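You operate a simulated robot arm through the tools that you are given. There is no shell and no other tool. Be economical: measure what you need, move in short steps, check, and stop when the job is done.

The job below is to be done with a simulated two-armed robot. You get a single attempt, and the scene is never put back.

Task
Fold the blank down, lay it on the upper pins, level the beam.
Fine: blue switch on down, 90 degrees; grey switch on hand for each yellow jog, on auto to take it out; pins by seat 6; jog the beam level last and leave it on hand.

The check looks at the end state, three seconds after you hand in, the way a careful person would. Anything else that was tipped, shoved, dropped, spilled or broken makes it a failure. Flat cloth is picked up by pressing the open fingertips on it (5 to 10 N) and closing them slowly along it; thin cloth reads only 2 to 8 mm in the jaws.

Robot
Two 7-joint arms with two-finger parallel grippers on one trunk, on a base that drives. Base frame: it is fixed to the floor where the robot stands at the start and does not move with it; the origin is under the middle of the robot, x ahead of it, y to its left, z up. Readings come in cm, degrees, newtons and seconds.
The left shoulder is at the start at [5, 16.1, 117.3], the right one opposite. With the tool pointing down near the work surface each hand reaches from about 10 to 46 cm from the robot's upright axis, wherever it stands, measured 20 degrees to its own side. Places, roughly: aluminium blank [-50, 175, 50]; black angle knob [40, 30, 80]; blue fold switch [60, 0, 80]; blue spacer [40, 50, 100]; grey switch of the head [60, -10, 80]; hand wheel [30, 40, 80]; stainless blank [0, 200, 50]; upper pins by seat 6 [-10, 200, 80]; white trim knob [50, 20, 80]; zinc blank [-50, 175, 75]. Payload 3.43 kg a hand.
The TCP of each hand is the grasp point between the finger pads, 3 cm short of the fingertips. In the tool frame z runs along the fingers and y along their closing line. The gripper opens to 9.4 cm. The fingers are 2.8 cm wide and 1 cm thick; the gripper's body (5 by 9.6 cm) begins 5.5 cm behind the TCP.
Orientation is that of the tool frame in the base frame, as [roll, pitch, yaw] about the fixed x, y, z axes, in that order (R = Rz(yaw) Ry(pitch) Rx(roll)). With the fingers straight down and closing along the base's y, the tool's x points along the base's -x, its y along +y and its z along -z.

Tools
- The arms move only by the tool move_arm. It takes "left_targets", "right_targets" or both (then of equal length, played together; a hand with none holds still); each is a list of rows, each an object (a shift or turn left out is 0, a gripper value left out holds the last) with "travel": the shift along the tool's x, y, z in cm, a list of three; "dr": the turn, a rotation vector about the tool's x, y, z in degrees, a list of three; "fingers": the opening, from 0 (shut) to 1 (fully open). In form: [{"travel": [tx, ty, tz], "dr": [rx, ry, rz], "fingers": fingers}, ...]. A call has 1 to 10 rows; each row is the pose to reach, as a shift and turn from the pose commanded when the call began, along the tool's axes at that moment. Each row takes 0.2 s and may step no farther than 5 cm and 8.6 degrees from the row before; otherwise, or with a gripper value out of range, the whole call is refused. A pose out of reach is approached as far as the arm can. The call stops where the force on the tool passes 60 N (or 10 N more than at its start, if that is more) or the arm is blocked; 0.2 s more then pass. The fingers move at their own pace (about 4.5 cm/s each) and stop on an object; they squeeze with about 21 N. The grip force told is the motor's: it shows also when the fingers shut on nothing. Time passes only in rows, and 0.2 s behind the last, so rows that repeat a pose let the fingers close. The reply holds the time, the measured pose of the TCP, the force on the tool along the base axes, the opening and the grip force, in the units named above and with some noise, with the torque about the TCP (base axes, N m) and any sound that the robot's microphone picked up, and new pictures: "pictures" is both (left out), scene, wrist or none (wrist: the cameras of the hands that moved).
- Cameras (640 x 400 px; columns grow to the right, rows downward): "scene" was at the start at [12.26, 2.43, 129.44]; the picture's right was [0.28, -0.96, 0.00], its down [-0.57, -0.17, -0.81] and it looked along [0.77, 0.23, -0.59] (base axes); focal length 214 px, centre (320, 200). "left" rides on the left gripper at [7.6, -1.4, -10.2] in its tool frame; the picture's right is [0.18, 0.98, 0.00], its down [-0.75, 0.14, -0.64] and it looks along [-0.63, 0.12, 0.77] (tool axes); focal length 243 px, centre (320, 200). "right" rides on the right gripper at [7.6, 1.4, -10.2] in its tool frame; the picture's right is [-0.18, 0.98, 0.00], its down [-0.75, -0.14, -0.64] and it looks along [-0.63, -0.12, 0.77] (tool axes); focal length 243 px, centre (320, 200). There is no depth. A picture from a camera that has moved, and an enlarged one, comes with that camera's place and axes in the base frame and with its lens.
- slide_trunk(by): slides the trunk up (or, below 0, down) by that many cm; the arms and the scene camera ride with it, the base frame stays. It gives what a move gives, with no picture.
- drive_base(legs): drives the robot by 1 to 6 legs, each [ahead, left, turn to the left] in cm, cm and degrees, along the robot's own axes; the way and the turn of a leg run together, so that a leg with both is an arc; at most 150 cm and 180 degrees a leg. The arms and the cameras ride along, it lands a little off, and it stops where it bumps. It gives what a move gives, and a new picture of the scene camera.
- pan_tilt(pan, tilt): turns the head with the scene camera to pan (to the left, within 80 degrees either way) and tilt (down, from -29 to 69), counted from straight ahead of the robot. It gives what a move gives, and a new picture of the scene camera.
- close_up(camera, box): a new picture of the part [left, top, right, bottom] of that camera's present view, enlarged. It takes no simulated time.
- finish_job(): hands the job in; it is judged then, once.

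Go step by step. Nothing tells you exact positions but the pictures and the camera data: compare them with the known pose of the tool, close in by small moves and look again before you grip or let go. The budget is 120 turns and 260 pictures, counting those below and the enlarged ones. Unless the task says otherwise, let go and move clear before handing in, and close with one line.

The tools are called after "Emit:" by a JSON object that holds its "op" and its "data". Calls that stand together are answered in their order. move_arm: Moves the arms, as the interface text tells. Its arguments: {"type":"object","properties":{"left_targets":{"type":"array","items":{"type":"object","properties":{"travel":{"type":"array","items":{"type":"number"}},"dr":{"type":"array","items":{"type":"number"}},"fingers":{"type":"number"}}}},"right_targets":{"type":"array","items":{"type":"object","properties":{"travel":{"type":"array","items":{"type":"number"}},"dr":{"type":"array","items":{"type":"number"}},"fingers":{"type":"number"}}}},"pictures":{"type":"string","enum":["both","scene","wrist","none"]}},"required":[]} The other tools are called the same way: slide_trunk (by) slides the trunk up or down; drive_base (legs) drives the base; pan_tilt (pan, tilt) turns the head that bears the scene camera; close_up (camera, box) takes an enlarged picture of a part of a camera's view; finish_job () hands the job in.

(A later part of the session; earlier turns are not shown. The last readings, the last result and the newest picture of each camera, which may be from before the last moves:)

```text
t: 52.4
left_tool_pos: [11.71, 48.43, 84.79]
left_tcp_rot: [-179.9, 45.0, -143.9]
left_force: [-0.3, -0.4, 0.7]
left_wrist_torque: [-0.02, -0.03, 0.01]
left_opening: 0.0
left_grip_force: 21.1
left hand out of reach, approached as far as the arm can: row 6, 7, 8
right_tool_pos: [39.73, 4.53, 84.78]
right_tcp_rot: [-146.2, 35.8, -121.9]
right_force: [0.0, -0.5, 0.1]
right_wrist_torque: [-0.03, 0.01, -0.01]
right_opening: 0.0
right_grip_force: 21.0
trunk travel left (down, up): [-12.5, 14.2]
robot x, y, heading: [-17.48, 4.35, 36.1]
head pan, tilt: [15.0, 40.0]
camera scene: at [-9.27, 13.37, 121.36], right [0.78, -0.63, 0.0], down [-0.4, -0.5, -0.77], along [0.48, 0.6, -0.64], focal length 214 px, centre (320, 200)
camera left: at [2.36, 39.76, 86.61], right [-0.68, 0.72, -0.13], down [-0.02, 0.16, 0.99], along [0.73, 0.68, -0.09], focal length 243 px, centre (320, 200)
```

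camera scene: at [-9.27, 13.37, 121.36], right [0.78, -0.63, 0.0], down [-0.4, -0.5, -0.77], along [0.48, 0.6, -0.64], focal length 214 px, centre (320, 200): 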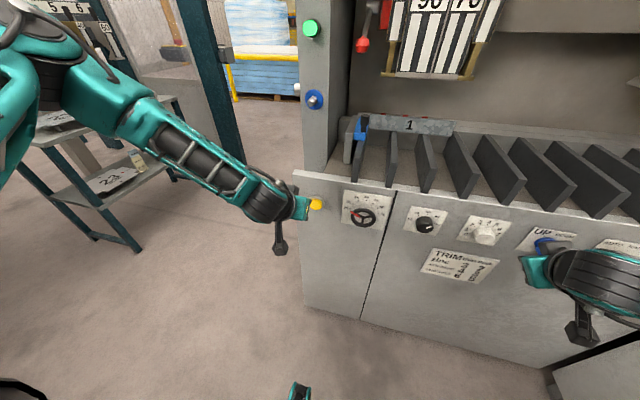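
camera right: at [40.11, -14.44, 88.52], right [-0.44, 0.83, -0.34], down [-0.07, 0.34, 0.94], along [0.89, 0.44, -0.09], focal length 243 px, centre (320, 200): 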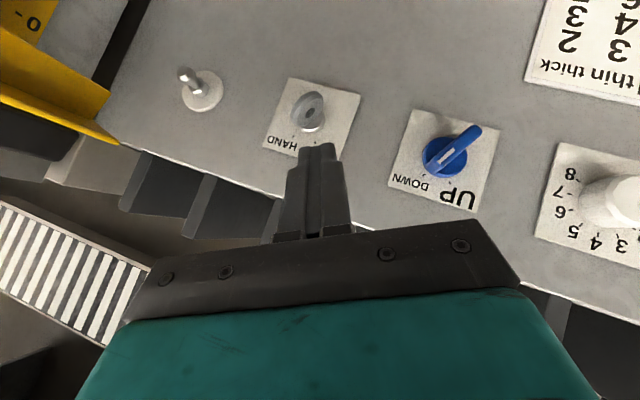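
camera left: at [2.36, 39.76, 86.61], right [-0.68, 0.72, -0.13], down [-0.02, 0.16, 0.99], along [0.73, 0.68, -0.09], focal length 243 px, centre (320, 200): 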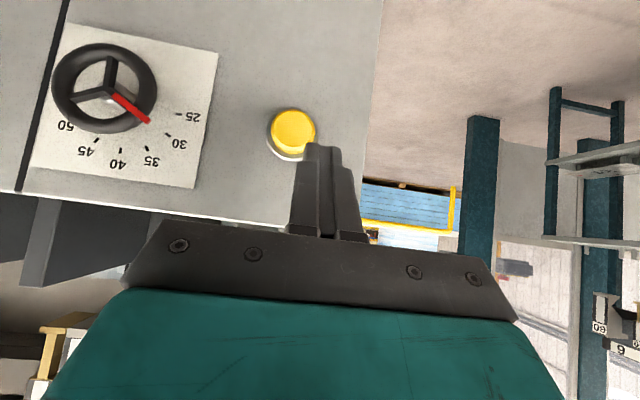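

Button centre is about 2 cm right of and 3 cm below the tip. I drive the base 4 cm ahead and 2 cm right to gain reach.

Emit:
{"op": "drive_base", "data": {"legs": [[4, -2, 0]]}}

Emit:
{"op": "move_arm", "data": {"left_targets": [{"travel": [2.2, 0, 2.2]}, {"travel": [2.2, 0, 2.2]}], "pictures": "wrist"}}

```text
t: 53.3
left_tool_pos: [16.27, 49.09, 84.73]
left_tcp_rot: [-179.8, 44.9, -144.0]
left_force: [0.4, 0.2, 0.7]
left_wrist_torque: [0.02, -0.02, 0.0]
left_opening: 0.0
left_grip_force: 20.7
right_tool_pos: [44.21, 5.16, 84.8]
right_tcp_rot: [-146.2, 35.8, -122.0]
right_force: [-0.4, -0.3, -0.4]
right_wrist_torque: [-0.02, 0.02, 0.05]
right_opening: 0.01
right_grip_force: 20.6
trunk travel left (down, up): [-12.5, 14.2]
robot x, y, heading: [-13.59, 5.01, 36.1]
head pan, tilt: [15.0, 40.0]
camera scene: at [-4.88, 14.12, 121.35], right [0.78, -0.63, 0.0], down [-0.41, -0.5, -0.77], along [0.48, 0.59, -0.64], focal length 214 px, centre (320, 200)
```

scene: 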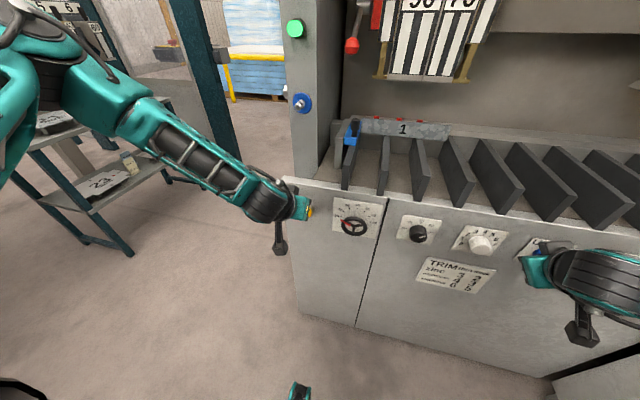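

```text
t: 53.9
left_tool_pos: [14.91, 50.18, 83.22]
left_tcp_rot: [-179.8, 45.0, -143.9]
left_force: [-0.1, -0.1, -0.2]
left_wrist_torque: [-0.01, -0.04, 0.02]
left_opening: 0.0
left_grip_force: 20.5
left hand out of reach, approached as far as the arm can: row 1, 2
right_tool_pos: [44.12, 5.13, 84.84]
right_tcp_rot: [-146.1, 35.9, -121.9]
right_force: [-0.1, 0.1, -0.2]
right_wrist_torque: [0.03, 0.03, 0.02]
right_opening: 0.0
right_grip_force: 20.8
trunk travel left (down, up): [-12.5, 14.2]
robot x, y, heading: [-13.09, 5.35, 35.9]
head pan, tilt: [15.0, 40.0]
camera left: at [5.48, 41.47, 85.11], right [-0.68, 0.72, -0.13], down [-0.02, 0.16, 0.99], along [0.73, 0.68, -0.1], focal length 243 px, centre (320, 200)
```

left: 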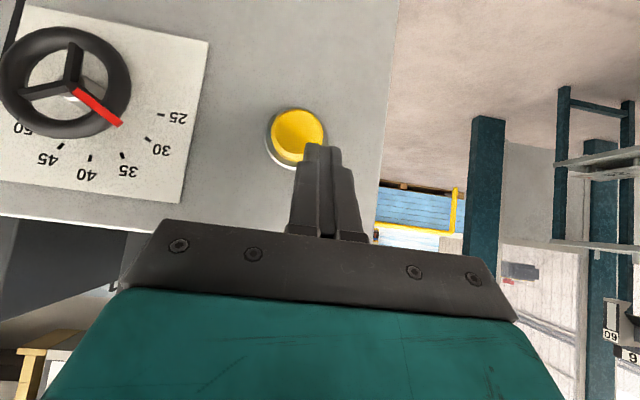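

It seems the arm is too cramped rather than too far (the right one worked at larger distance with the trunk higher). I back off 8 cm, raise the trunk, and extend again.

Emit:
{"op": "drive_base", "data": {"legs": [[-9, -1.5, 0]]}}

Emit:
{"op": "slide_trunk", "data": {"by": 10}}

Emit:
{"op": "move_arm", "data": {"left_targets": [{"travel": [1.5, 0, 4]}, {"travel": [3, 0, 8]}, {"travel": [4.5, 0, 10.5]}, {"travel": [4.5, 0, 11.5]}, {"travel": [4.5, 0, 11.5]}]}}

```text
t: 55.0
left_tool_pos: [8.71, 43.69, 83.21]
left_tcp_rot: [-179.9, 45.1, -144.0]
left_force: [0.0, -0.4, 0.7]
left_wrist_torque: [-0.02, 0.01, -0.01]
left_opening: 0.03
left_grip_force: 20.7
right_tool_pos: [37.85, -1.34, 84.87]
right_tcp_rot: [-146.2, 35.8, -122.1]
right_force: [0.4, -0.4, -0.1]
right_wrist_torque: [0.01, -0.01, 0.01]
right_opening: 0.0
right_grip_force: 20.4
trunk travel left (down, up): [-12.5, 14.2]
robot x, y, heading: [-19.52, -0.96, 36.2]
head pan, tilt: [15.0, 40.0]
camera scene: at [-11.25, 7.68, 121.37], right [0.78, -0.63, 0.0], down [-0.4, -0.5, -0.77], along [0.48, 0.59, -0.64], focal length 214 px, centre (320, 200)
```

scene: 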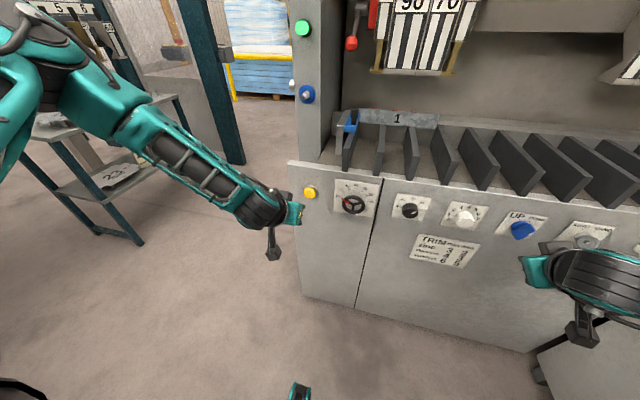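

```text
t: 56.3
left_tool_pos: [8.69, 43.77, 93.18]
left_tcp_rot: [-179.9, 45.0, -144.0]
left_force: [-0.1, -0.5, 0.6]
left_wrist_torque: [0.0, 0.02, -0.01]
left_opening: 0.0
left_grip_force: 21.1
right_tool_pos: [37.8, -1.25, 94.75]
right_tcp_rot: [-146.1, 35.7, -122.0]
right_force: [-0.7, 0.2, 0.1]
right_wrist_torque: [-0.01, 0.02, 0.01]
right_opening: 0.01
right_grip_force: 20.6
trunk travel left (down, up): [-22.5, 4.2]
robot x, y, heading: [-19.56, -0.8, 35.5]
head pan, tilt: [15.0, 40.0]
```

```text
t: 57.5
left_tool_pos: [7.3, 48.02, 90.69]
left_tcp_rot: [-179.8, 45.0, -144.0]
left_force: [0.3, -0.7, 0.6]
left_wrist_torque: [0.0, -0.01, 0.02]
left_opening: 0.0
left_grip_force: 20.6
left hand out of reach, approached as far as the arm can: row 1, 2, 3, 4, 5
right_tool_pos: [37.84, -1.29, 94.87]
right_tcp_rot: [-146.0, 35.8, -122.0]
right_force: [0.0, 0.4, 0.2]
right_wrist_torque: [-0.01, 0.04, 0.03]
right_opening: 0.01
right_grip_force: 21.0
trunk travel left (down, up): [-22.5, 4.2]
robot x, y, heading: [-19.61, -1.33, 35.7]
head pan, tilt: [15.0, 40.0]
camera scene: at [-11.22, 7.72, 131.36], right [0.78, -0.63, 0.0], down [-0.41, -0.5, -0.77], along [0.48, 0.59, -0.64], focal length 214 px, centre (320, 200)
camera left: at [-2.11, 39.34, 92.52], right [-0.68, 0.72, -0.13], down [-0.02, 0.16, 0.99], along [0.73, 0.68, -0.1], focal length 243 px, centre (320, 200)
```

scene: 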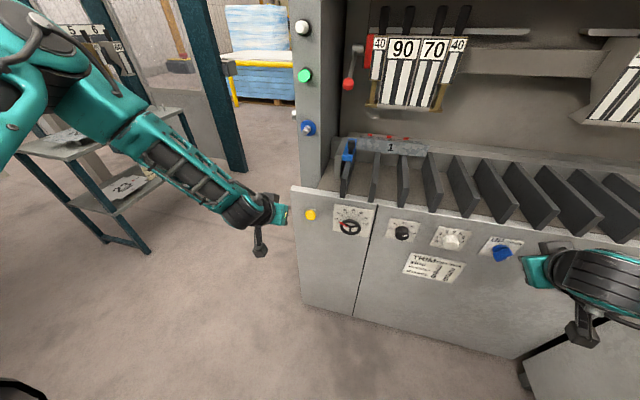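
left: 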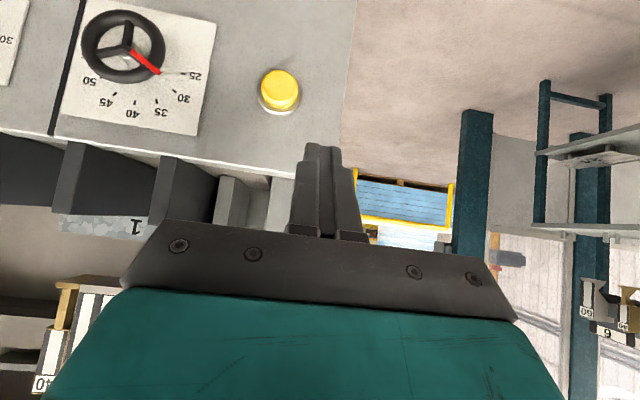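

The left arm ran into a joint limit with the elbow out wide. I ease the tilt and bring the hand inward, then shift the base left so the button is only 12 cm to the side.

Emit:
{"op": "move_arm", "data": {"left_targets": [{"travel": [-2, -2, -2], "dr": [0, 6, 0]}, {"travel": [-4, -5, -4], "dr": [0, 12, 0]}, {"travel": [-5, -8, -5], "dr": [0, 18, 0]}, {"travel": [-5, -10, -5], "dr": [0, 20, 0]}], "pictures": "none"}}

Emit:
{"op": "drive_base", "data": {"legs": [[3, 8, 0]]}}

```text
t: 58.5
left_tool_pos: [12.2, 40.41, 98.21]
left_tcp_rot: [-179.9, 25.0, -144.1]
left_force: [0.3, -1.2, 0.2]
left_wrist_torque: [-0.02, -0.01, -0.03]
left_opening: 0.0
left_grip_force: 21.4
left hand out of reach, approached as far as the arm can: row 4
right_tool_pos: [37.85, -1.32, 94.83]
right_tcp_rot: [-146.1, 35.8, -122.0]
right_force: [-0.5, -0.5, 0.5]
right_wrist_torque: [0.0, 0.02, -0.01]
right_opening: 0.0
right_grip_force: 20.9
trunk travel left (down, up): [-22.5, 4.2]
robot x, y, heading: [-19.66, -1.17, 36.3]
head pan, tilt: [15.0, 40.0]
```

```text
t: 59.9
left_tool_pos: [10.04, 48.64, 98.0]
left_tcp_rot: [-179.8, 25.1, -144.1]
left_force: [-0.8, -0.2, 0.0]
left_wrist_torque: [0.02, -0.01, -0.01]
left_opening: 0.0
left_grip_force: 20.8
right_tool_pos: [35.7, 6.84, 94.87]
right_tcp_rot: [-146.2, 35.8, -122.0]
right_force: [-0.2, -0.1, 0.1]
right_wrist_torque: [-0.01, 0.03, 0.0]
right_opening: 0.02
right_grip_force: 21.5
trunk travel left (down, up): [-22.5, 4.2]
robot x, y, heading: [-22.15, 6.98, 35.9]
head pan, tilt: [15.0, 40.0]
camera scene: at [-13.35, 15.91, 131.36], right [0.78, -0.63, 0.0], down [-0.41, -0.5, -0.77], along [0.48, 0.59, -0.64], focal length 214 px, centre (320, 200)
```

scene: 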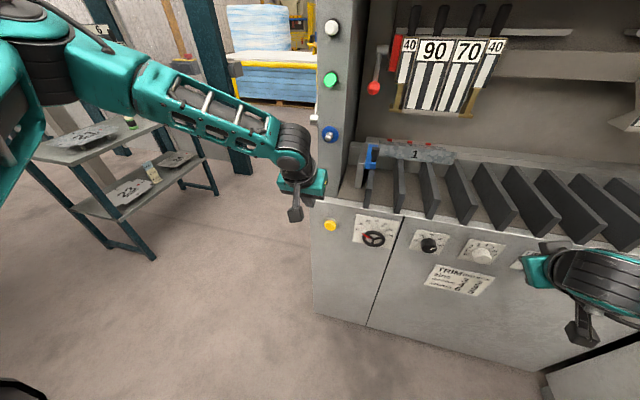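

The hand can press just as well with a 25 degree tilt. I lower the closed tips in front of the button.

Emit:
{"op": "move_arm", "data": {"left_targets": [{"travel": [1, -1, 4]}, {"travel": [2, -2, 8]}, {"travel": [3, -3, 12]}, {"travel": [3.3, -3.2, 16]}, {"travel": [3.35, -3.2, 16.6]}, {"travel": [3.35, -3.2, 16.6]}]}}

```text
t: 61.3
left_tool_pos: [5.86, 51.07, 91.39]
left_tcp_rot: [-179.9, 25.1, -144.0]
left_force: [0.3, -0.6, -0.5]
left_wrist_torque: [0.01, -0.01, 0.01]
left_opening: 0.0
left_grip_force: 21.2
left hand out of reach, approached as far as the arm can: row 1, 2, 3, 4, 5, 6
right_tool_pos: [35.67, 6.81, 94.77]
right_tcp_rot: [-146.1, 35.9, -122.0]
right_force: [0.2, -0.7, 0.4]
right_wrist_torque: [0.0, 0.01, -0.01]
right_opening: 0.0
right_grip_force: 20.4
trunk travel left (down, up): [-22.5, 4.2]
robot x, y, heading: [-22.07, 7.07, 35.9]
head pan, tilt: [15.0, 40.0]
camera scene: at [-13.34, 15.87, 131.36], right [0.78, -0.63, 0.0], down [-0.41, -0.5, -0.77], along [0.48, 0.59, -0.64], focal length 214 px, centre (320, 200)
camera left: at [-2.45, 43.3, 97.49], right [-0.71, 0.7, -0.08], down [0.25, 0.36, 0.9], along [0.66, 0.62, -0.43], focal length 243 px, centre (320, 200)
```

scene: 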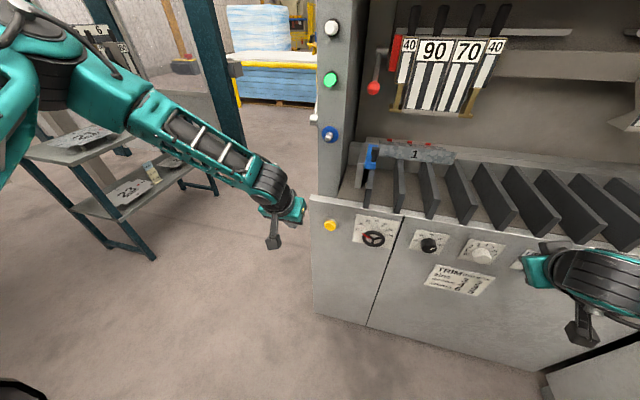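
left: 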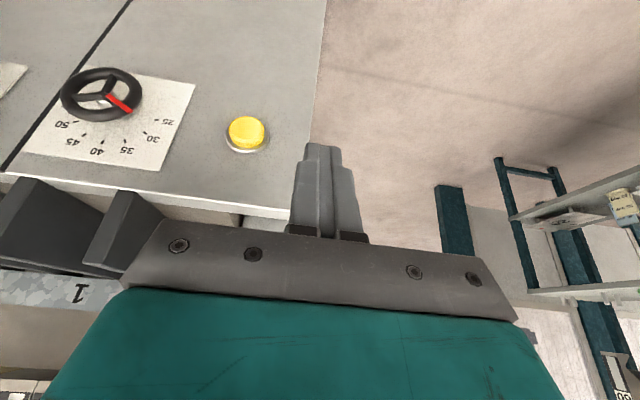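

I mirror the posture that worked for the right hand: trunk 8.5 cm lower, button about 12 cm to the side.

Emit:
{"op": "slide_trunk", "data": {"by": -8.5}}

Emit:
{"op": "move_arm", "data": {"left_targets": [{"travel": [-1, -2, 0]}, {"travel": [-2, -4, 0]}, {"travel": [-4, -5.5, 1.5]}, {"travel": [-5, -5.5, 3]}, {"travel": [-5, -5.5, 3]}]}}

```text
t: 62.5
left_tool_pos: [5.83, 51.26, 82.82]
left_tcp_rot: [-179.9, 25.1, -144.1]
left_force: [0.2, 0.6, -0.2]
left_wrist_torque: [0.0, -0.02, -0.03]
left_opening: 0.01
left_grip_force: 20.9
right_tool_pos: [35.75, 6.94, 86.39]
right_tcp_rot: [-146.1, 35.8, -121.9]
right_force: [0.4, -0.1, -0.5]
right_wrist_torque: [-0.03, -0.02, -0.02]
right_opening: 0.0
right_grip_force: 21.6
trunk travel left (down, up): [-14.0, 12.7]
robot x, y, heading: [-21.86, 7.01, 36.1]
head pan, tilt: [15.0, 40.0]
```

```text
t: 63.7
left_tool_pos: [8.72, 51.36, 85.91]
left_tcp_rot: [-179.8, 25.1, -144.1]
left_force: [0.4, 0.3, -0.4]
left_wrist_torque: [-0.01, 0.0, 0.01]
left_opening: 0.0
left_grip_force: 20.5
left hand out of reach, approached as far as the arm can: row 1, 2, 3, 4, 5
right_tool_pos: [35.77, 6.8, 86.37]
right_tcp_rot: [-146.1, 35.9, -122.1]
right_force: [-0.2, -0.3, 0.4]
right_wrist_torque: [-0.01, 0.03, 0.0]
right_opening: 0.0
right_grip_force: 21.1
trunk travel left (down, up): [-14.0, 12.7]
robot x, y, heading: [-21.75, 6.93, 35.6]
head pan, tilt: [15.0, 40.0]
camera scene: at [-13.34, 15.87, 122.86], right [0.78, -0.63, 0.0], down [-0.41, -0.5, -0.77], along [0.48, 0.59, -0.64], focal length 214 px, centre (320, 200)
camera left: at [0.42, 43.6, 92.1], right [-0.71, 0.7, -0.08], down [0.25, 0.36, 0.9], along [0.66, 0.62, -0.43], focal length 243 px, centre (320, 200)
```

scene: 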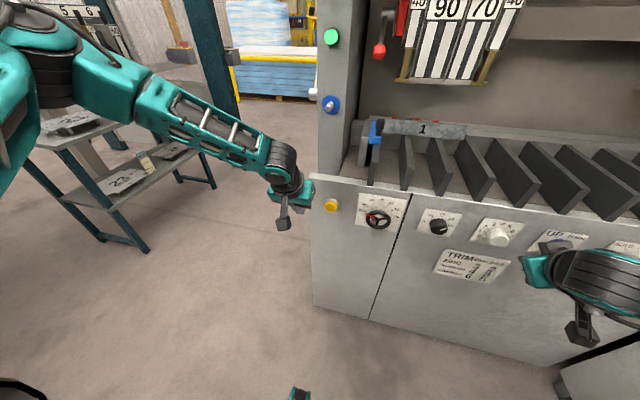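
left: 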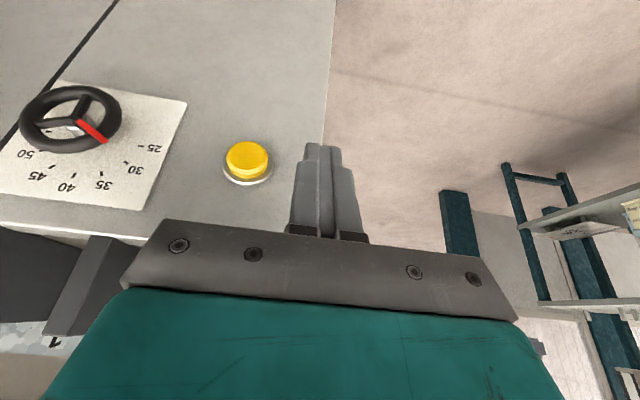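

The left arm stays at its limit. I will use the right arm, whose posture is good, for the yellow button too: I tuck the left hand and drive 46 cm left so the right tip faces the button.

Emit:
{"op": "move_arm", "data": {"left_targets": [{"travel": [1, 0, -4], "dr": [0, 6, 0]}, {"travel": [1.5, 0, -8], "dr": [0, 12, 0]}, {"travel": [2, 0, -12], "dr": [0, 18, 0]}, {"travel": [2.5, 0, -16], "dr": [0, 25, 0]}, {"travel": [4, 0, -20], "dr": [0, 25, 0]}, {"travel": [6, 0, -24], "dr": [0, 25, 0]}], "pictures": "none"}}

Emit:
{"op": "drive_base", "data": {"legs": [[0, 46, 0]]}}

Emit:
{"op": "close_up", "data": {"camera": "right", "box": [0, 0, 640, 400]}}

```text
t: 65.1
left_tool_pos: [-3.53, 42.37, 105.5]
left_tcp_rot: [-179.7, 0.1, -144.1]
left_force: [0.4, 0.3, 0.5]
left_wrist_torque: [0.04, -0.01, 0.01]
left_opening: 0.0
left_grip_force: 21.4
right_tool_pos: [35.63, 6.87, 86.28]
right_tcp_rot: [-146.0, 35.9, -122.0]
right_force: [0.3, -0.6, 0.4]
right_wrist_torque: [-0.01, -0.01, -0.03]
right_opening: 0.02
right_grip_force: 20.7
trunk travel left (down, up): [-14.0, 12.7]
robot x, y, heading: [-21.61, 6.83, 35.8]
head pan, tilt: [15.0, 40.0]
```

```text
t: 69.8
left_tool_pos: [-31.38, 81.05, 105.37]
left_tcp_rot: [-179.8, 0.1, -144.1]
left_force: [-0.5, -0.2, -0.1]
left_wrist_torque: [0.01, -0.03, 0.0]
left_opening: 0.0
left_grip_force: 20.7
right_tool_pos: [7.84, 45.37, 86.3]
right_tcp_rot: [-146.1, 35.8, -121.9]
right_force: [-1.0, -0.8, -0.5]
right_wrist_torque: [0.01, 0.01, -0.01]
right_opening: 0.0
right_grip_force: 20.9
trunk travel left (down, up): [-14.0, 12.7]
robot x, y, heading: [-49.64, 45.59, 36.1]
head pan, tilt: [15.0, 40.0]
camera scene: at [-41.25, 54.44, 122.86], right [0.78, -0.63, 0.0], down [-0.41, -0.5, -0.77], along [0.48, 0.59, -0.64], focal length 214 px, centre (320, 200)
```

scene: 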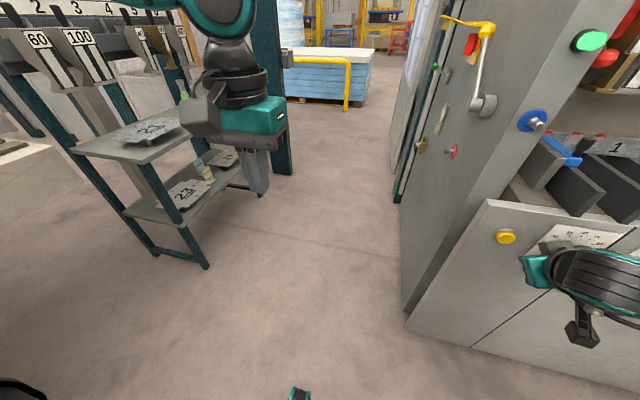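

```text
1.00 times, centred on (320, 200) of right (not enlarged: the box is as wide or as high as the picture)
camera zoom: at [-3.73, 40.03, 88.01], right [-0.44, 0.83, -0.34], down [-0.07, 0.34, 0.94], along [0.89, 0.44, -0.09], focal length 243 px, centre (320, 200)
```

zoom: 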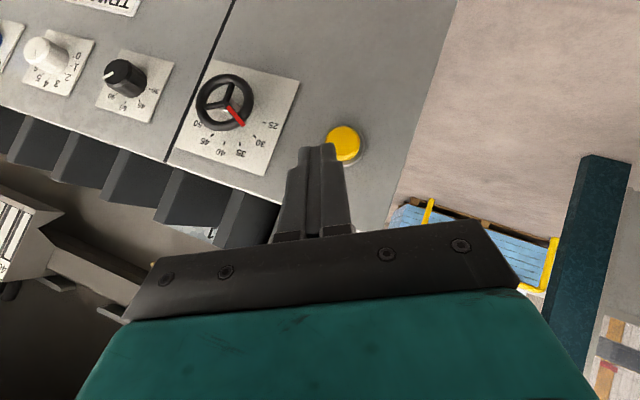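

The tip lines up; I aim the head at the machine, then bring the tip up to the button and press it gently.

Emit:
{"op": "pan_tilt", "data": {"pan": -25, "tilt": 30}}

Emit:
{"op": "move_arm", "data": {"right_targets": [{"travel": [-1.2, 0.8, 4.3]}, {"travel": [-2.48, 1.59, 8.55]}, {"travel": [-3.2, 1.59, 9.2]}, {"travel": [-3.2, 1.59, 9.2]}]}}

```text
t: 70.9
left_tool_pos: [-31.46, 80.98, 105.36]
left_tcp_rot: [-179.8, 0.1, -144.0]
left_force: [0.6, 0.3, -0.2]
left_wrist_torque: [-0.01, -0.01, 0.04]
left_opening: 0.01
left_grip_force: 20.0
right_tool_pos: [7.75, 45.61, 86.34]
right_tcp_rot: [-146.1, 35.8, -121.9]
right_force: [0.1, 0.0, 0.4]
right_wrist_torque: [0.01, 0.02, -0.01]
right_opening: 0.0
right_grip_force: 20.7
trunk travel left (down, up): [-14.0, 12.7]
robot x, y, heading: [-49.73, 45.23, 36.0]
head pan, tilt: [-25.0, 30.0]
camera scene: at [-37.73, 49.56, 124.4], right [0.19, -0.98, 0.0], down [-0.49, -0.09, -0.87], along [0.85, 0.16, -0.5], focal length 214 px, centre (320, 200)
```

scene: 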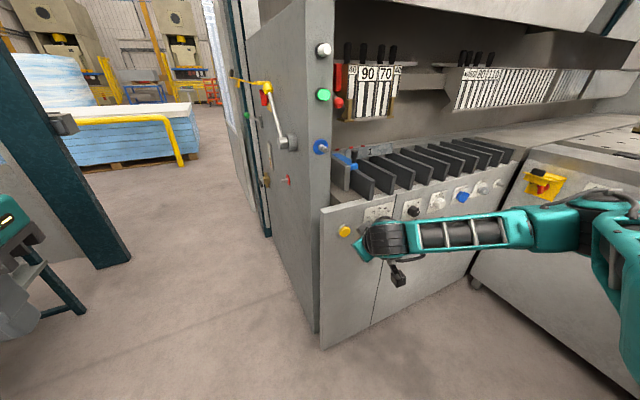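

```text
t: 71.9
left_tool_pos: [-31.4, 81.02, 105.21]
left_tcp_rot: [-179.8, 0.0, -144.2]
left_force: [-0.4, 0.9, 0.2]
left_wrist_torque: [0.02, 0.05, 0.0]
left_opening: 0.0
left_grip_force: 21.0
right_tool_pos: [14.88, 49.84, 81.16]
right_tcp_rot: [-146.1, 35.9, -122.1]
right_force: [0.8, 0.0, -0.5]
right_wrist_torque: [0.04, 0.02, 0.01]
right_opening: 0.0
right_grip_force: 20.6
trunk travel left (down, up): [-14.0, 12.7]
robot x, y, heading: [-49.7, 45.49, 36.0]
head pan, tilt: [-25.0, 30.0]
camera scene: at [-37.73, 49.55, 124.4], right [0.19, -0.98, 0.0], down [-0.49, -0.09, -0.87], along [0.85, 0.16, -0.5], focal length 214 px, centre (320, 200)
camera right: at [3.41, 44.39, 82.84], right [-0.44, 0.83, -0.34], down [-0.07, 0.34, 0.94], along [0.89, 0.44, -0.09], focal length 243 px, centre (320, 200)
```

scene: 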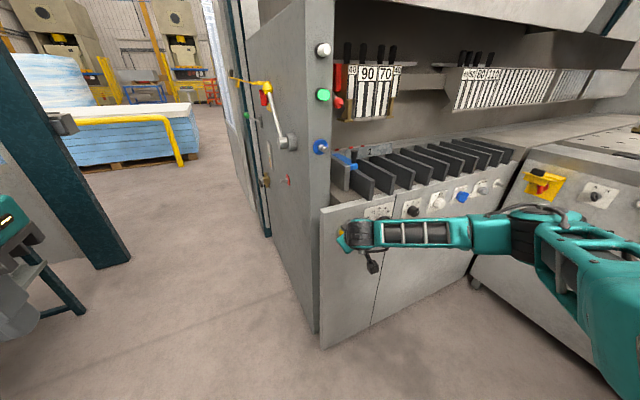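
right: 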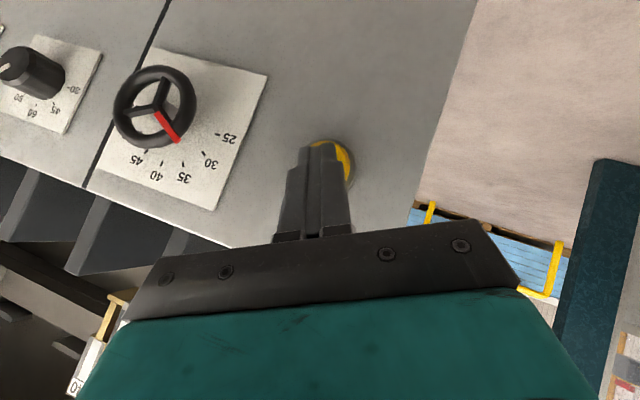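

Emit:
{"op": "move_arm", "data": {"right_targets": [{"travel": [-0.38, 0, 0.33]}, {"travel": [-0.75, 0, 0.66]}, {"travel": [-1.1, 0, 1]}, {"travel": [-1.3, 0, 1.15]}]}}

```text
t: 72.9
left_tool_pos: [-31.32, 81.09, 105.36]
left_tcp_rot: [-179.8, 0.1, -144.1]
left_force: [-0.7, -0.5, -0.2]
left_wrist_torque: [0.03, 0.0, -0.02]
left_opening: 0.0
left_grip_force: 21.2
right_tool_pos: [16.44, 50.71, 81.33]
right_tcp_rot: [-146.1, 35.8, -122.0]
right_force: [0.2, 0.4, 0.9]
right_wrist_torque: [-0.02, 0.0, 0.0]
right_opening: 0.01
right_grip_force: 20.8
trunk travel left (down, up): [-14.0, 12.7]
robot x, y, heading: [-49.42, 45.23, 35.6]
head pan, tilt: [-25.0, 30.0]
camera scene: at [-37.73, 49.55, 124.4], right [0.19, -0.98, 0.0], down [-0.49, -0.09, -0.87], along [0.85, 0.16, -0.5], focal length 214 px, centre (320, 200)
camera right: at [4.89, 45.41, 83.01], right [-0.44, 0.83, -0.34], down [-0.07, 0.34, 0.94], along [0.89, 0.44, -0.09], focal length 243 px, centre (320, 200)
```

scene: 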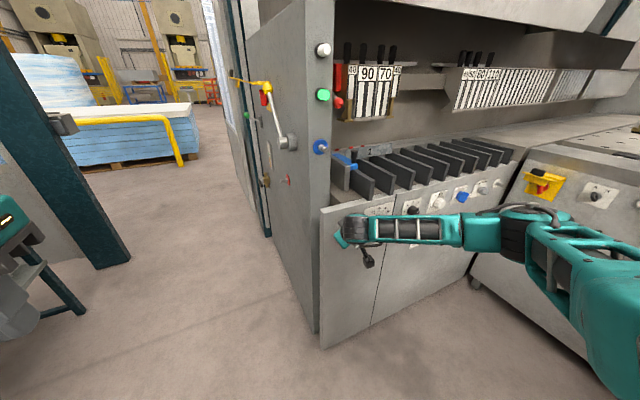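
right: 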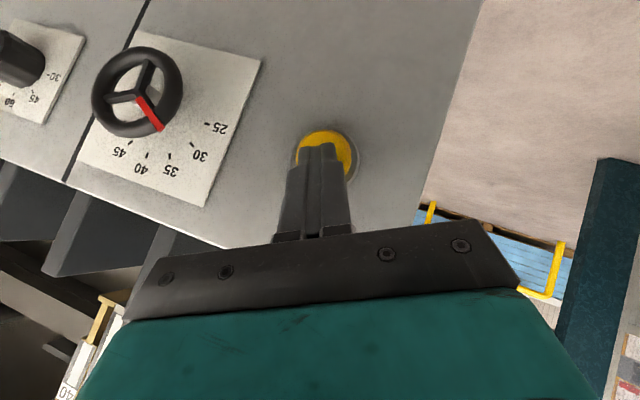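

No contact yet; I continue forward in small steps.

Emit:
{"op": "move_arm", "data": {"right_targets": [{"travel": [-0.25, 0, 0.22]}, {"travel": [-0.5, 0, 0.44]}, {"travel": [-0.75, 0, 0.66]}, {"travel": [-0.9, 0, 0.8]}]}}

```text
t: 73.9
left_tool_pos: [-31.4, 81.06, 105.35]
left_tcp_rot: [-179.8, 0.1, -144.0]
left_force: [-0.3, -0.3, 0.6]
left_wrist_torque: [0.0, 0.01, -0.01]
left_opening: 0.01
left_grip_force: 20.9
right_tool_pos: [17.5, 51.46, 81.31]
right_tcp_rot: [-146.2, 35.8, -122.1]
right_force: [-5.8, -4.1, 2.0]
right_wrist_torque: [0.01, 0.05, 0.03]
right_opening: 0.0
right_grip_force: 20.6
trunk travel left (down, up): [-14.0, 12.7]
robot x, y, heading: [-49.79, 45.61, 35.7]
head pan, tilt: [-25.0, 30.0]
heard: click
camera scene: at [-37.81, 49.51, 124.41], right [0.19, -0.98, 0.0], down [-0.49, -0.09, -0.87], along [0.85, 0.16, -0.5], focal length 214 px, centre (320, 200)
camera right: at [5.89, 46.12, 83.0], right [-0.44, 0.83, -0.34], down [-0.07, 0.34, 0.94], along [0.89, 0.44, -0.09], focal length 243 px, centre (320, 200)
```

scene: 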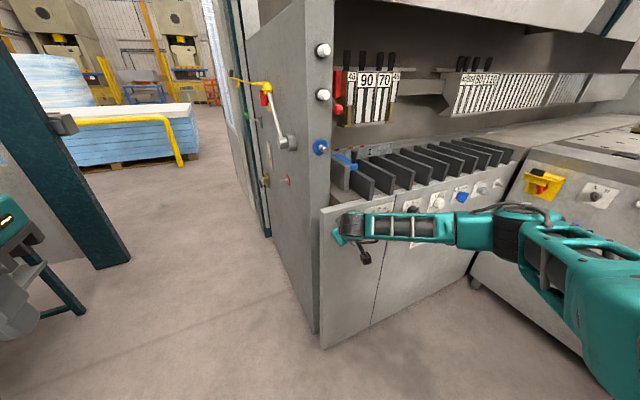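
right: 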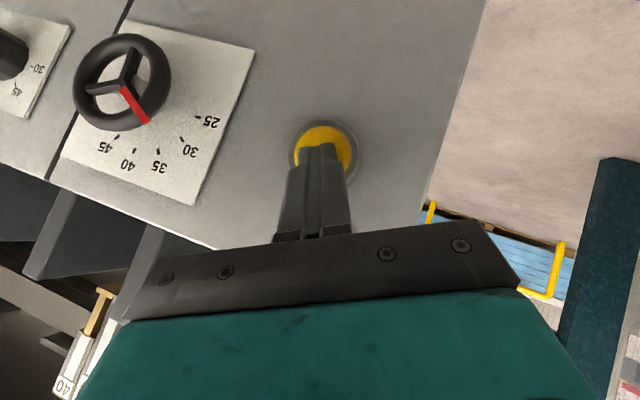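

A click, and the green lamp went off: the machine is working. I wait with the button pressed and watch.

Emit:
{"op": "move_arm", "data": {"right_targets": [{"travel": [0, 0, 0]}, {"travel": [0, 0, 0]}, {"travel": [0, 0, 0]}, {"travel": [0, 0, 0]}, {"travel": [0, 0, 0]}], "pictures": "scene"}}

Emit:
{"op": "close_up", "data": {"camera": "scene", "box": [310, 30, 530, 220]}}

```text
t: 75.1
left_tool_pos: [-31.59, 81.03, 105.32]
left_tcp_rot: [-179.8, 0.1, -144.1]
left_force: [0.3, -0.3, 0.3]
left_wrist_torque: [0.01, -0.03, 0.0]
left_opening: 0.01
left_grip_force: 20.8
right_tool_pos: [17.41, 51.38, 81.27]
right_tcp_rot: [-146.1, 35.7, -122.0]
right_force: [-8.6, -4.5, -0.1]
right_wrist_torque: [-0.09, 0.07, 0.0]
right_opening: 0.0
right_grip_force: 21.1
trunk travel left (down, up): [-14.0, 12.7]
robot x, y, heading: [-49.71, 45.81, 36.0]
head pan, tilt: [-25.0, 30.0]
camera scene: at [-37.79, 49.51, 124.41], right [0.19, -0.98, 0.0], down [-0.49, -0.09, -0.87], along [0.85, 0.16, -0.5], focal length 214 px, centre (320, 200)
```

scene: 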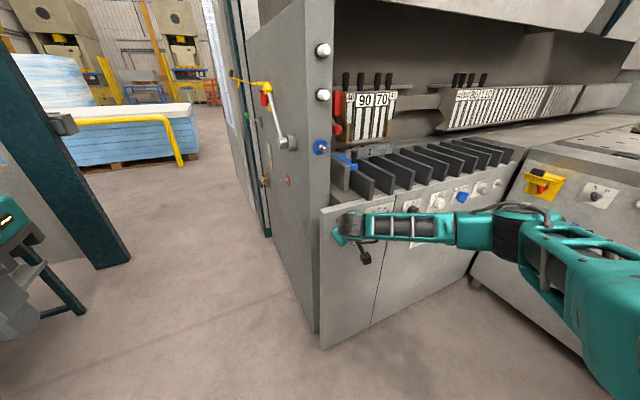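

```text
2.11 times, centred on (420, 125) of scene
camera zoom: at [-37.79, 49.51, 124.41], right [0.19, -0.98, 0.0], down [-0.49, -0.09, -0.87], along [0.85, 0.16, -0.5], focal length 452 px, centre (110, 358)
```

zoom: 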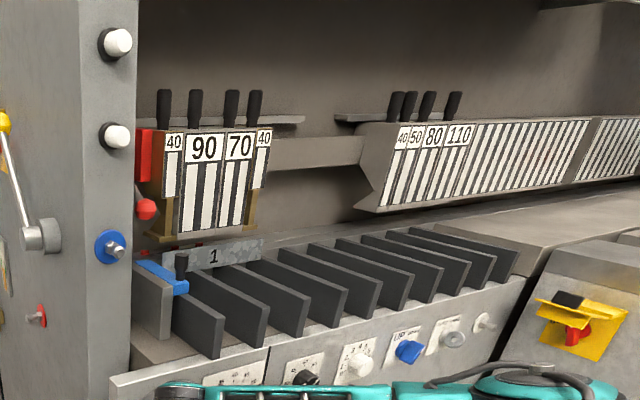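

The head is coming down. I keep the button pressed.

Emit:
{"op": "move_arm", "data": {"right_targets": [{"travel": [0, 0, 0]}, {"travel": [0, 0, 0]}, {"travel": [0, 0, 0]}, {"travel": [0, 0, 0]}, {"travel": [0, 0, 0]}, {"travel": [0, 0, 0]}, {"travel": [0, 0, 0]}, {"travel": [0, 0, 0]}, {"travel": [0, 0, 0]}], "pictures": "scene"}}

Emit:
{"op": "close_up", "data": {"camera": "scene", "box": [310, 30, 530, 220]}}

```text
t: 77.1
left_tool_pos: [-31.42, 81.06, 105.38]
left_tcp_rot: [-179.9, 0.1, -144.2]
left_force: [0.2, -0.4, 0.8]
left_wrist_torque: [0.0, 0.01, 0.0]
left_opening: 0.01
left_grip_force: 21.2
right_tool_pos: [17.48, 51.68, 81.3]
right_tcp_rot: [-146.1, 35.8, -122.0]
right_force: [-8.2, -4.7, -1.6]
right_wrist_torque: [-0.08, 0.16, -0.02]
right_opening: 0.0
right_grip_force: 21.0
trunk travel left (down, up): [-14.0, 12.7]
robot x, y, heading: [-49.97, 45.53, 35.8]
head pan, tilt: [-25.0, 30.0]
camera scene: at [-37.78, 49.51, 124.4], right [0.19, -0.98, 0.0], down [-0.49, -0.09, -0.87], along [0.85, 0.16, -0.5], focal length 214 px, centre (320, 200)
```

scene: 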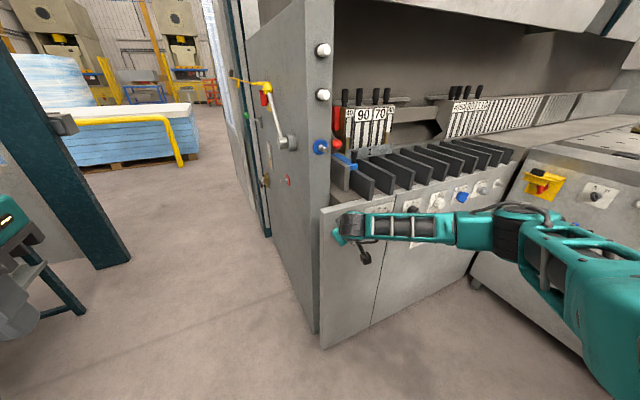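

```text
2.11 times, centred on (420, 125) of scene
camera zoom: at [-37.78, 49.51, 124.4], right [0.19, -0.98, 0.0], down [-0.49, -0.09, -0.87], along [0.85, 0.16, -0.5], focal length 452 px, centre (110, 358)
```

zoom: 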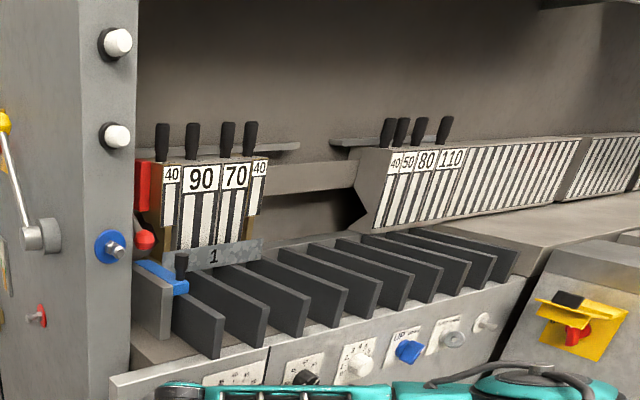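

Emit:
{"op": "move_arm", "data": {"right_targets": [{"travel": [0, 0, 0]}, {"travel": [0, 0, 0]}, {"travel": [0, 0, 0]}, {"travel": [0, 0, 0]}, {"travel": [0, 0, 0]}, {"travel": [0, 0, 0]}, {"travel": [0, 0, 0]}, {"travel": [0, 0, 0]}, {"travel": [0, 0, 0]}, {"travel": [0, 0, 0]}], "pictures": "none"}}

Emit:
{"op": "close_up", "data": {"camera": "scene", "box": [310, 30, 530, 220]}}

```text
t: 79.3
left_tool_pos: [-31.53, 81.1, 105.42]
left_tcp_rot: [-179.8, 0.0, -144.0]
left_force: [0.0, 0.0, 0.4]
left_wrist_torque: [-0.01, -0.04, 0.0]
left_opening: 0.0
left_grip_force: 20.7
right_tool_pos: [17.53, 51.46, 81.37]
right_tcp_rot: [-146.1, 35.8, -122.0]
right_force: [-8.9, -4.5, -0.6]
right_wrist_torque: [-0.11, 0.19, -0.05]
right_opening: 0.02
right_grip_force: 21.2
trunk travel left (down, up): [-14.0, 12.7]
robot x, y, heading: [-49.71, 45.74, 35.9]
head pan, tilt: [-25.0, 30.0]
```

```text
2.11 times, centred on (420, 125) of scene
camera zoom: at [-37.78, 49.51, 124.41], right [0.19, -0.98, 0.0], down [-0.49, -0.09, -0.87], along [0.85, 0.16, -0.5], focal length 452 px, centre (110, 358)
```

zoom: 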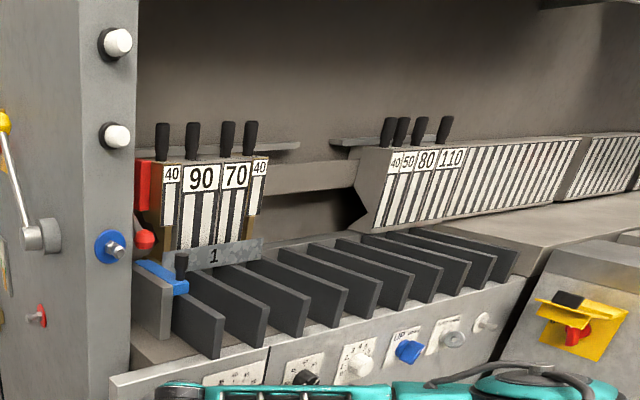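

The head has stopped, clamped. I release the button and see what the lamps show.

Emit:
{"op": "move_arm", "data": {"right_targets": [{"travel": [0.75, 0, -0.66]}, {"travel": [1.5, 0, -1.32]}, {"travel": [1.5, 0, -1.32]}, {"travel": [1.5, 0, -1.32]}, {"travel": [1.5, 0, -1.32]}], "pictures": "none"}}

Emit:
{"op": "close_up", "data": {"camera": "scene", "box": [310, 30, 530, 220]}}

```text
t: 80.5
left_tool_pos: [-31.43, 80.97, 105.31]
left_tcp_rot: [-179.9, 0.2, -144.0]
left_force: [0.7, -0.2, 0.3]
left_wrist_torque: [0.01, 0.03, -0.02]
left_opening: 0.0
left_grip_force: 20.9
right_tool_pos: [15.91, 50.46, 81.27]
right_tcp_rot: [-146.0, 35.8, -122.0]
right_force: [-0.5, 0.6, -0.1]
right_wrist_torque: [0.04, 0.01, 0.01]
right_opening: 0.0
right_grip_force: 21.0
trunk travel left (down, up): [-14.0, 12.7]
robot x, y, heading: [-49.95, 45.86, 36.1]
head pan, tilt: [-25.0, 30.0]
```

```text
2.11 times, centred on (420, 125) of scene
camera zoom: at [-37.73, 49.55, 124.4], right [0.19, -0.98, 0.0], down [-0.49, -0.09, -0.87], along [0.85, 0.16, -0.5], focal length 452 px, centre (110, 358)
```

zoom: 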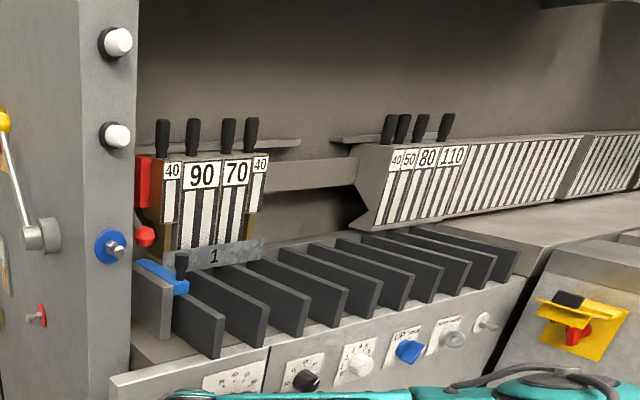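

Emit:
{"op": "move_arm", "data": {"right_targets": [{"travel": [0, 0, 0]}, {"travel": [0, 0, 0]}, {"travel": [0, 0, 0]}, {"travel": [0, 0, 0]}, {"travel": [0, 0, 0]}, {"travel": [0, 0, 0]}], "pictures": "none"}}

Emit:
{"op": "close_up", "data": {"camera": "scene", "box": [310, 30, 530, 220]}}

```text
t: 81.9
left_tool_pos: [-31.47, 81.06, 105.3]
left_tcp_rot: [-179.8, 0.2, -144.1]
left_force: [0.2, -0.1, -0.9]
left_wrist_torque: [0.0, 0.0, 0.0]
left_opening: 0.0
left_grip_force: 21.1
right_tool_pos: [15.84, 50.44, 81.2]
right_tcp_rot: [-146.1, 35.7, -121.9]
right_force: [-0.4, -0.4, 0.2]
right_wrist_torque: [0.03, -0.04, 0.02]
right_opening: 0.01
right_grip_force: 21.3
trunk travel left (down, up): [-14.0, 12.7]
robot x, y, heading: [-49.75, 45.59, 35.9]
head pan, tilt: [-25.0, 30.0]
```

```text
2.11 times, centred on (420, 125) of scene
camera zoom: at [-37.73, 49.55, 124.4], right [0.19, -0.98, 0.0], down [-0.49, -0.09, -0.87], along [0.85, 0.16, -0.5], focal length 452 px, centre (110, 358)
```

zoom: 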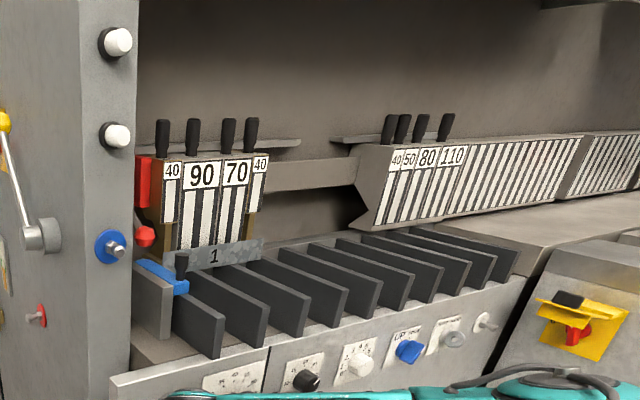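

The head stays down, clamping the blank. I press again, for the fold.

Emit:
{"op": "move_arm", "data": {"right_targets": [{"travel": [-0.75, 0, 0.66]}, {"travel": [-1.5, 0, 1.32]}, {"travel": [-1.5, 0, 1.32]}, {"travel": [-1.5, 0, 1.32]}, {"travel": [-1.5, 0, 1.32]}, {"travel": [-1.5, 0, 1.32]}, {"travel": [-1.5, 0, 1.32]}, {"travel": [-1.5, 0, 1.32]}], "pictures": "none"}}

Emit:
{"op": "close_up", "data": {"camera": "scene", "box": [310, 30, 530, 220]}}

```text
t: 83.7
left_tool_pos: [-31.51, 81.09, 105.39]
left_tcp_rot: [-179.8, 0.0, -144.2]
left_force: [-0.6, 0.3, -0.2]
left_wrist_torque: [-0.01, 0.02, 0.0]
left_opening: 0.0
left_grip_force: 21.2
right_tool_pos: [17.35, 51.57, 81.25]
right_tcp_rot: [-146.1, 35.7, -122.0]
right_force: [-8.6, -3.5, -1.9]
right_wrist_torque: [-0.07, 0.19, 0.02]
right_opening: 0.0
right_grip_force: 20.7
trunk travel left (down, up): [-14.0, 12.7]
robot x, y, heading: [-49.8, 45.72, 35.5]
head pan, tilt: [-25.0, 30.0]
heard: click
```

```text
2.11 times, centred on (420, 125) of scene
camera zoom: at [-37.77, 49.52, 124.4], right [0.19, -0.98, 0.0], down [-0.49, -0.09, -0.87], along [0.85, 0.16, -0.5], focal length 452 px, centre (110, 358)
```

zoom: 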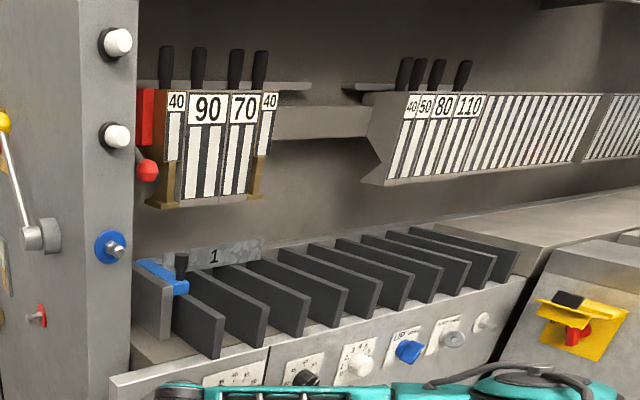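

The head rises again on this press. I keep holding to see the end of this stroke, then study the blank.

Emit:
{"op": "move_arm", "data": {"right_targets": [{"travel": [0, 0, 0]}, {"travel": [0, 0, 0]}, {"travel": [0, 0, 0]}, {"travel": [0, 0, 0]}, {"travel": [0, 0, 0]}, {"travel": [0, 0, 0]}, {"travel": [0, 0, 0]}, {"travel": [0, 0, 0]}, {"travel": [0, 0, 0]}, {"travel": [0, 0, 0]}], "pictures": "scene"}}

Emit:
{"op": "close_up", "data": {"camera": "scene", "box": [310, 30, 530, 220]}}

Emit:
{"op": "close_up", "data": {"camera": "scene", "box": [320, 130, 420, 200]}}

```text
t: 85.9
left_tool_pos: [-31.45, 81.1, 105.32]
left_tcp_rot: [-179.8, 0.1, -144.1]
left_force: [1.1, -0.3, 0.0]
left_wrist_torque: [-0.02, -0.02, 0.0]
left_opening: 0.0
left_grip_force: 21.2
right_tool_pos: [17.38, 51.62, 81.3]
right_tcp_rot: [-146.1, 35.8, -122.0]
right_force: [-9.2, -6.1, -3.6]
right_wrist_torque: [-0.12, 0.19, -0.01]
right_opening: 0.03
right_grip_force: 20.9
trunk travel left (down, up): [-14.0, 12.7]
robot x, y, heading: [-49.68, 45.37, 36.1]
head pan, tilt: [-25.0, 30.0]
camera scene: at [-37.77, 49.51, 124.4], right [0.19, -0.98, 0.0], down [-0.49, -0.09, -0.87], along [0.85, 0.16, -0.5], focal length 214 px, centre (320, 200)
```

scene: 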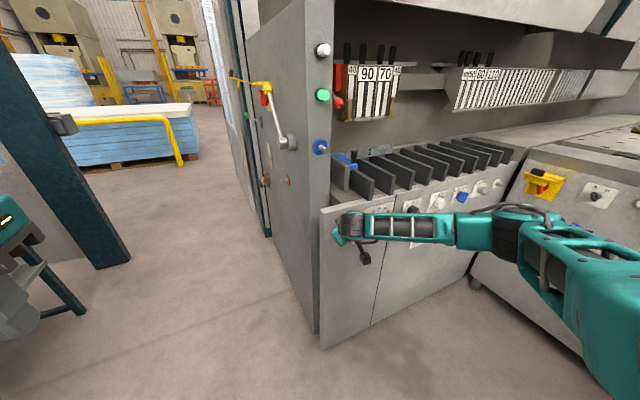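

```text
2.11 times, centred on (420, 125) of scene
camera zoom: at [-37.77, 49.51, 124.4], right [0.19, -0.98, 0.0], down [-0.49, -0.09, -0.87], along [0.85, 0.16, -0.5], focal length 452 px, centre (110, 358)
```

zoom: 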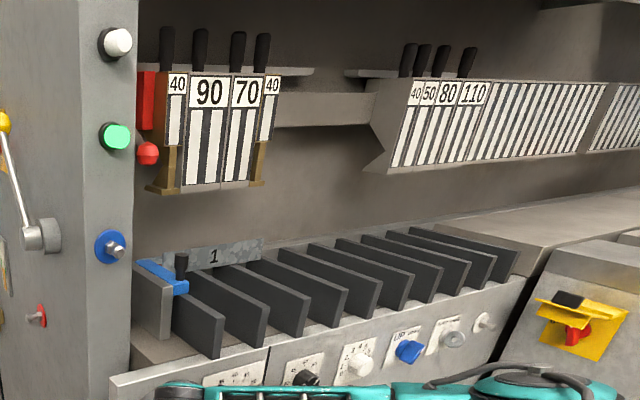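

```text
5.71 times, centred on (370, 165) of scene
camera zoom: at [-37.77, 49.51, 124.4], right [0.19, -0.98, 0.0], down [-0.49, -0.09, -0.87], along [0.85, 0.16, -0.5], focal length 1226 px, centre (34, 400)
```

zoom: 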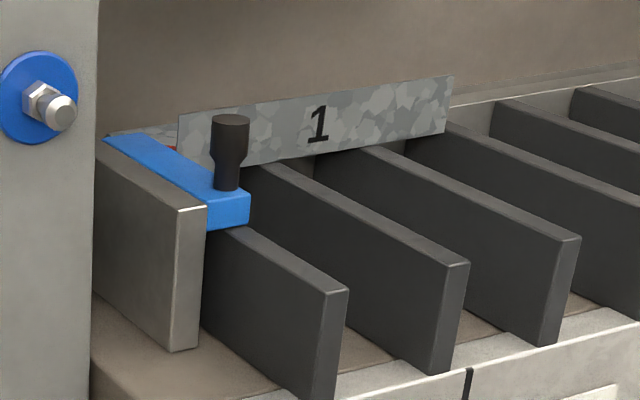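

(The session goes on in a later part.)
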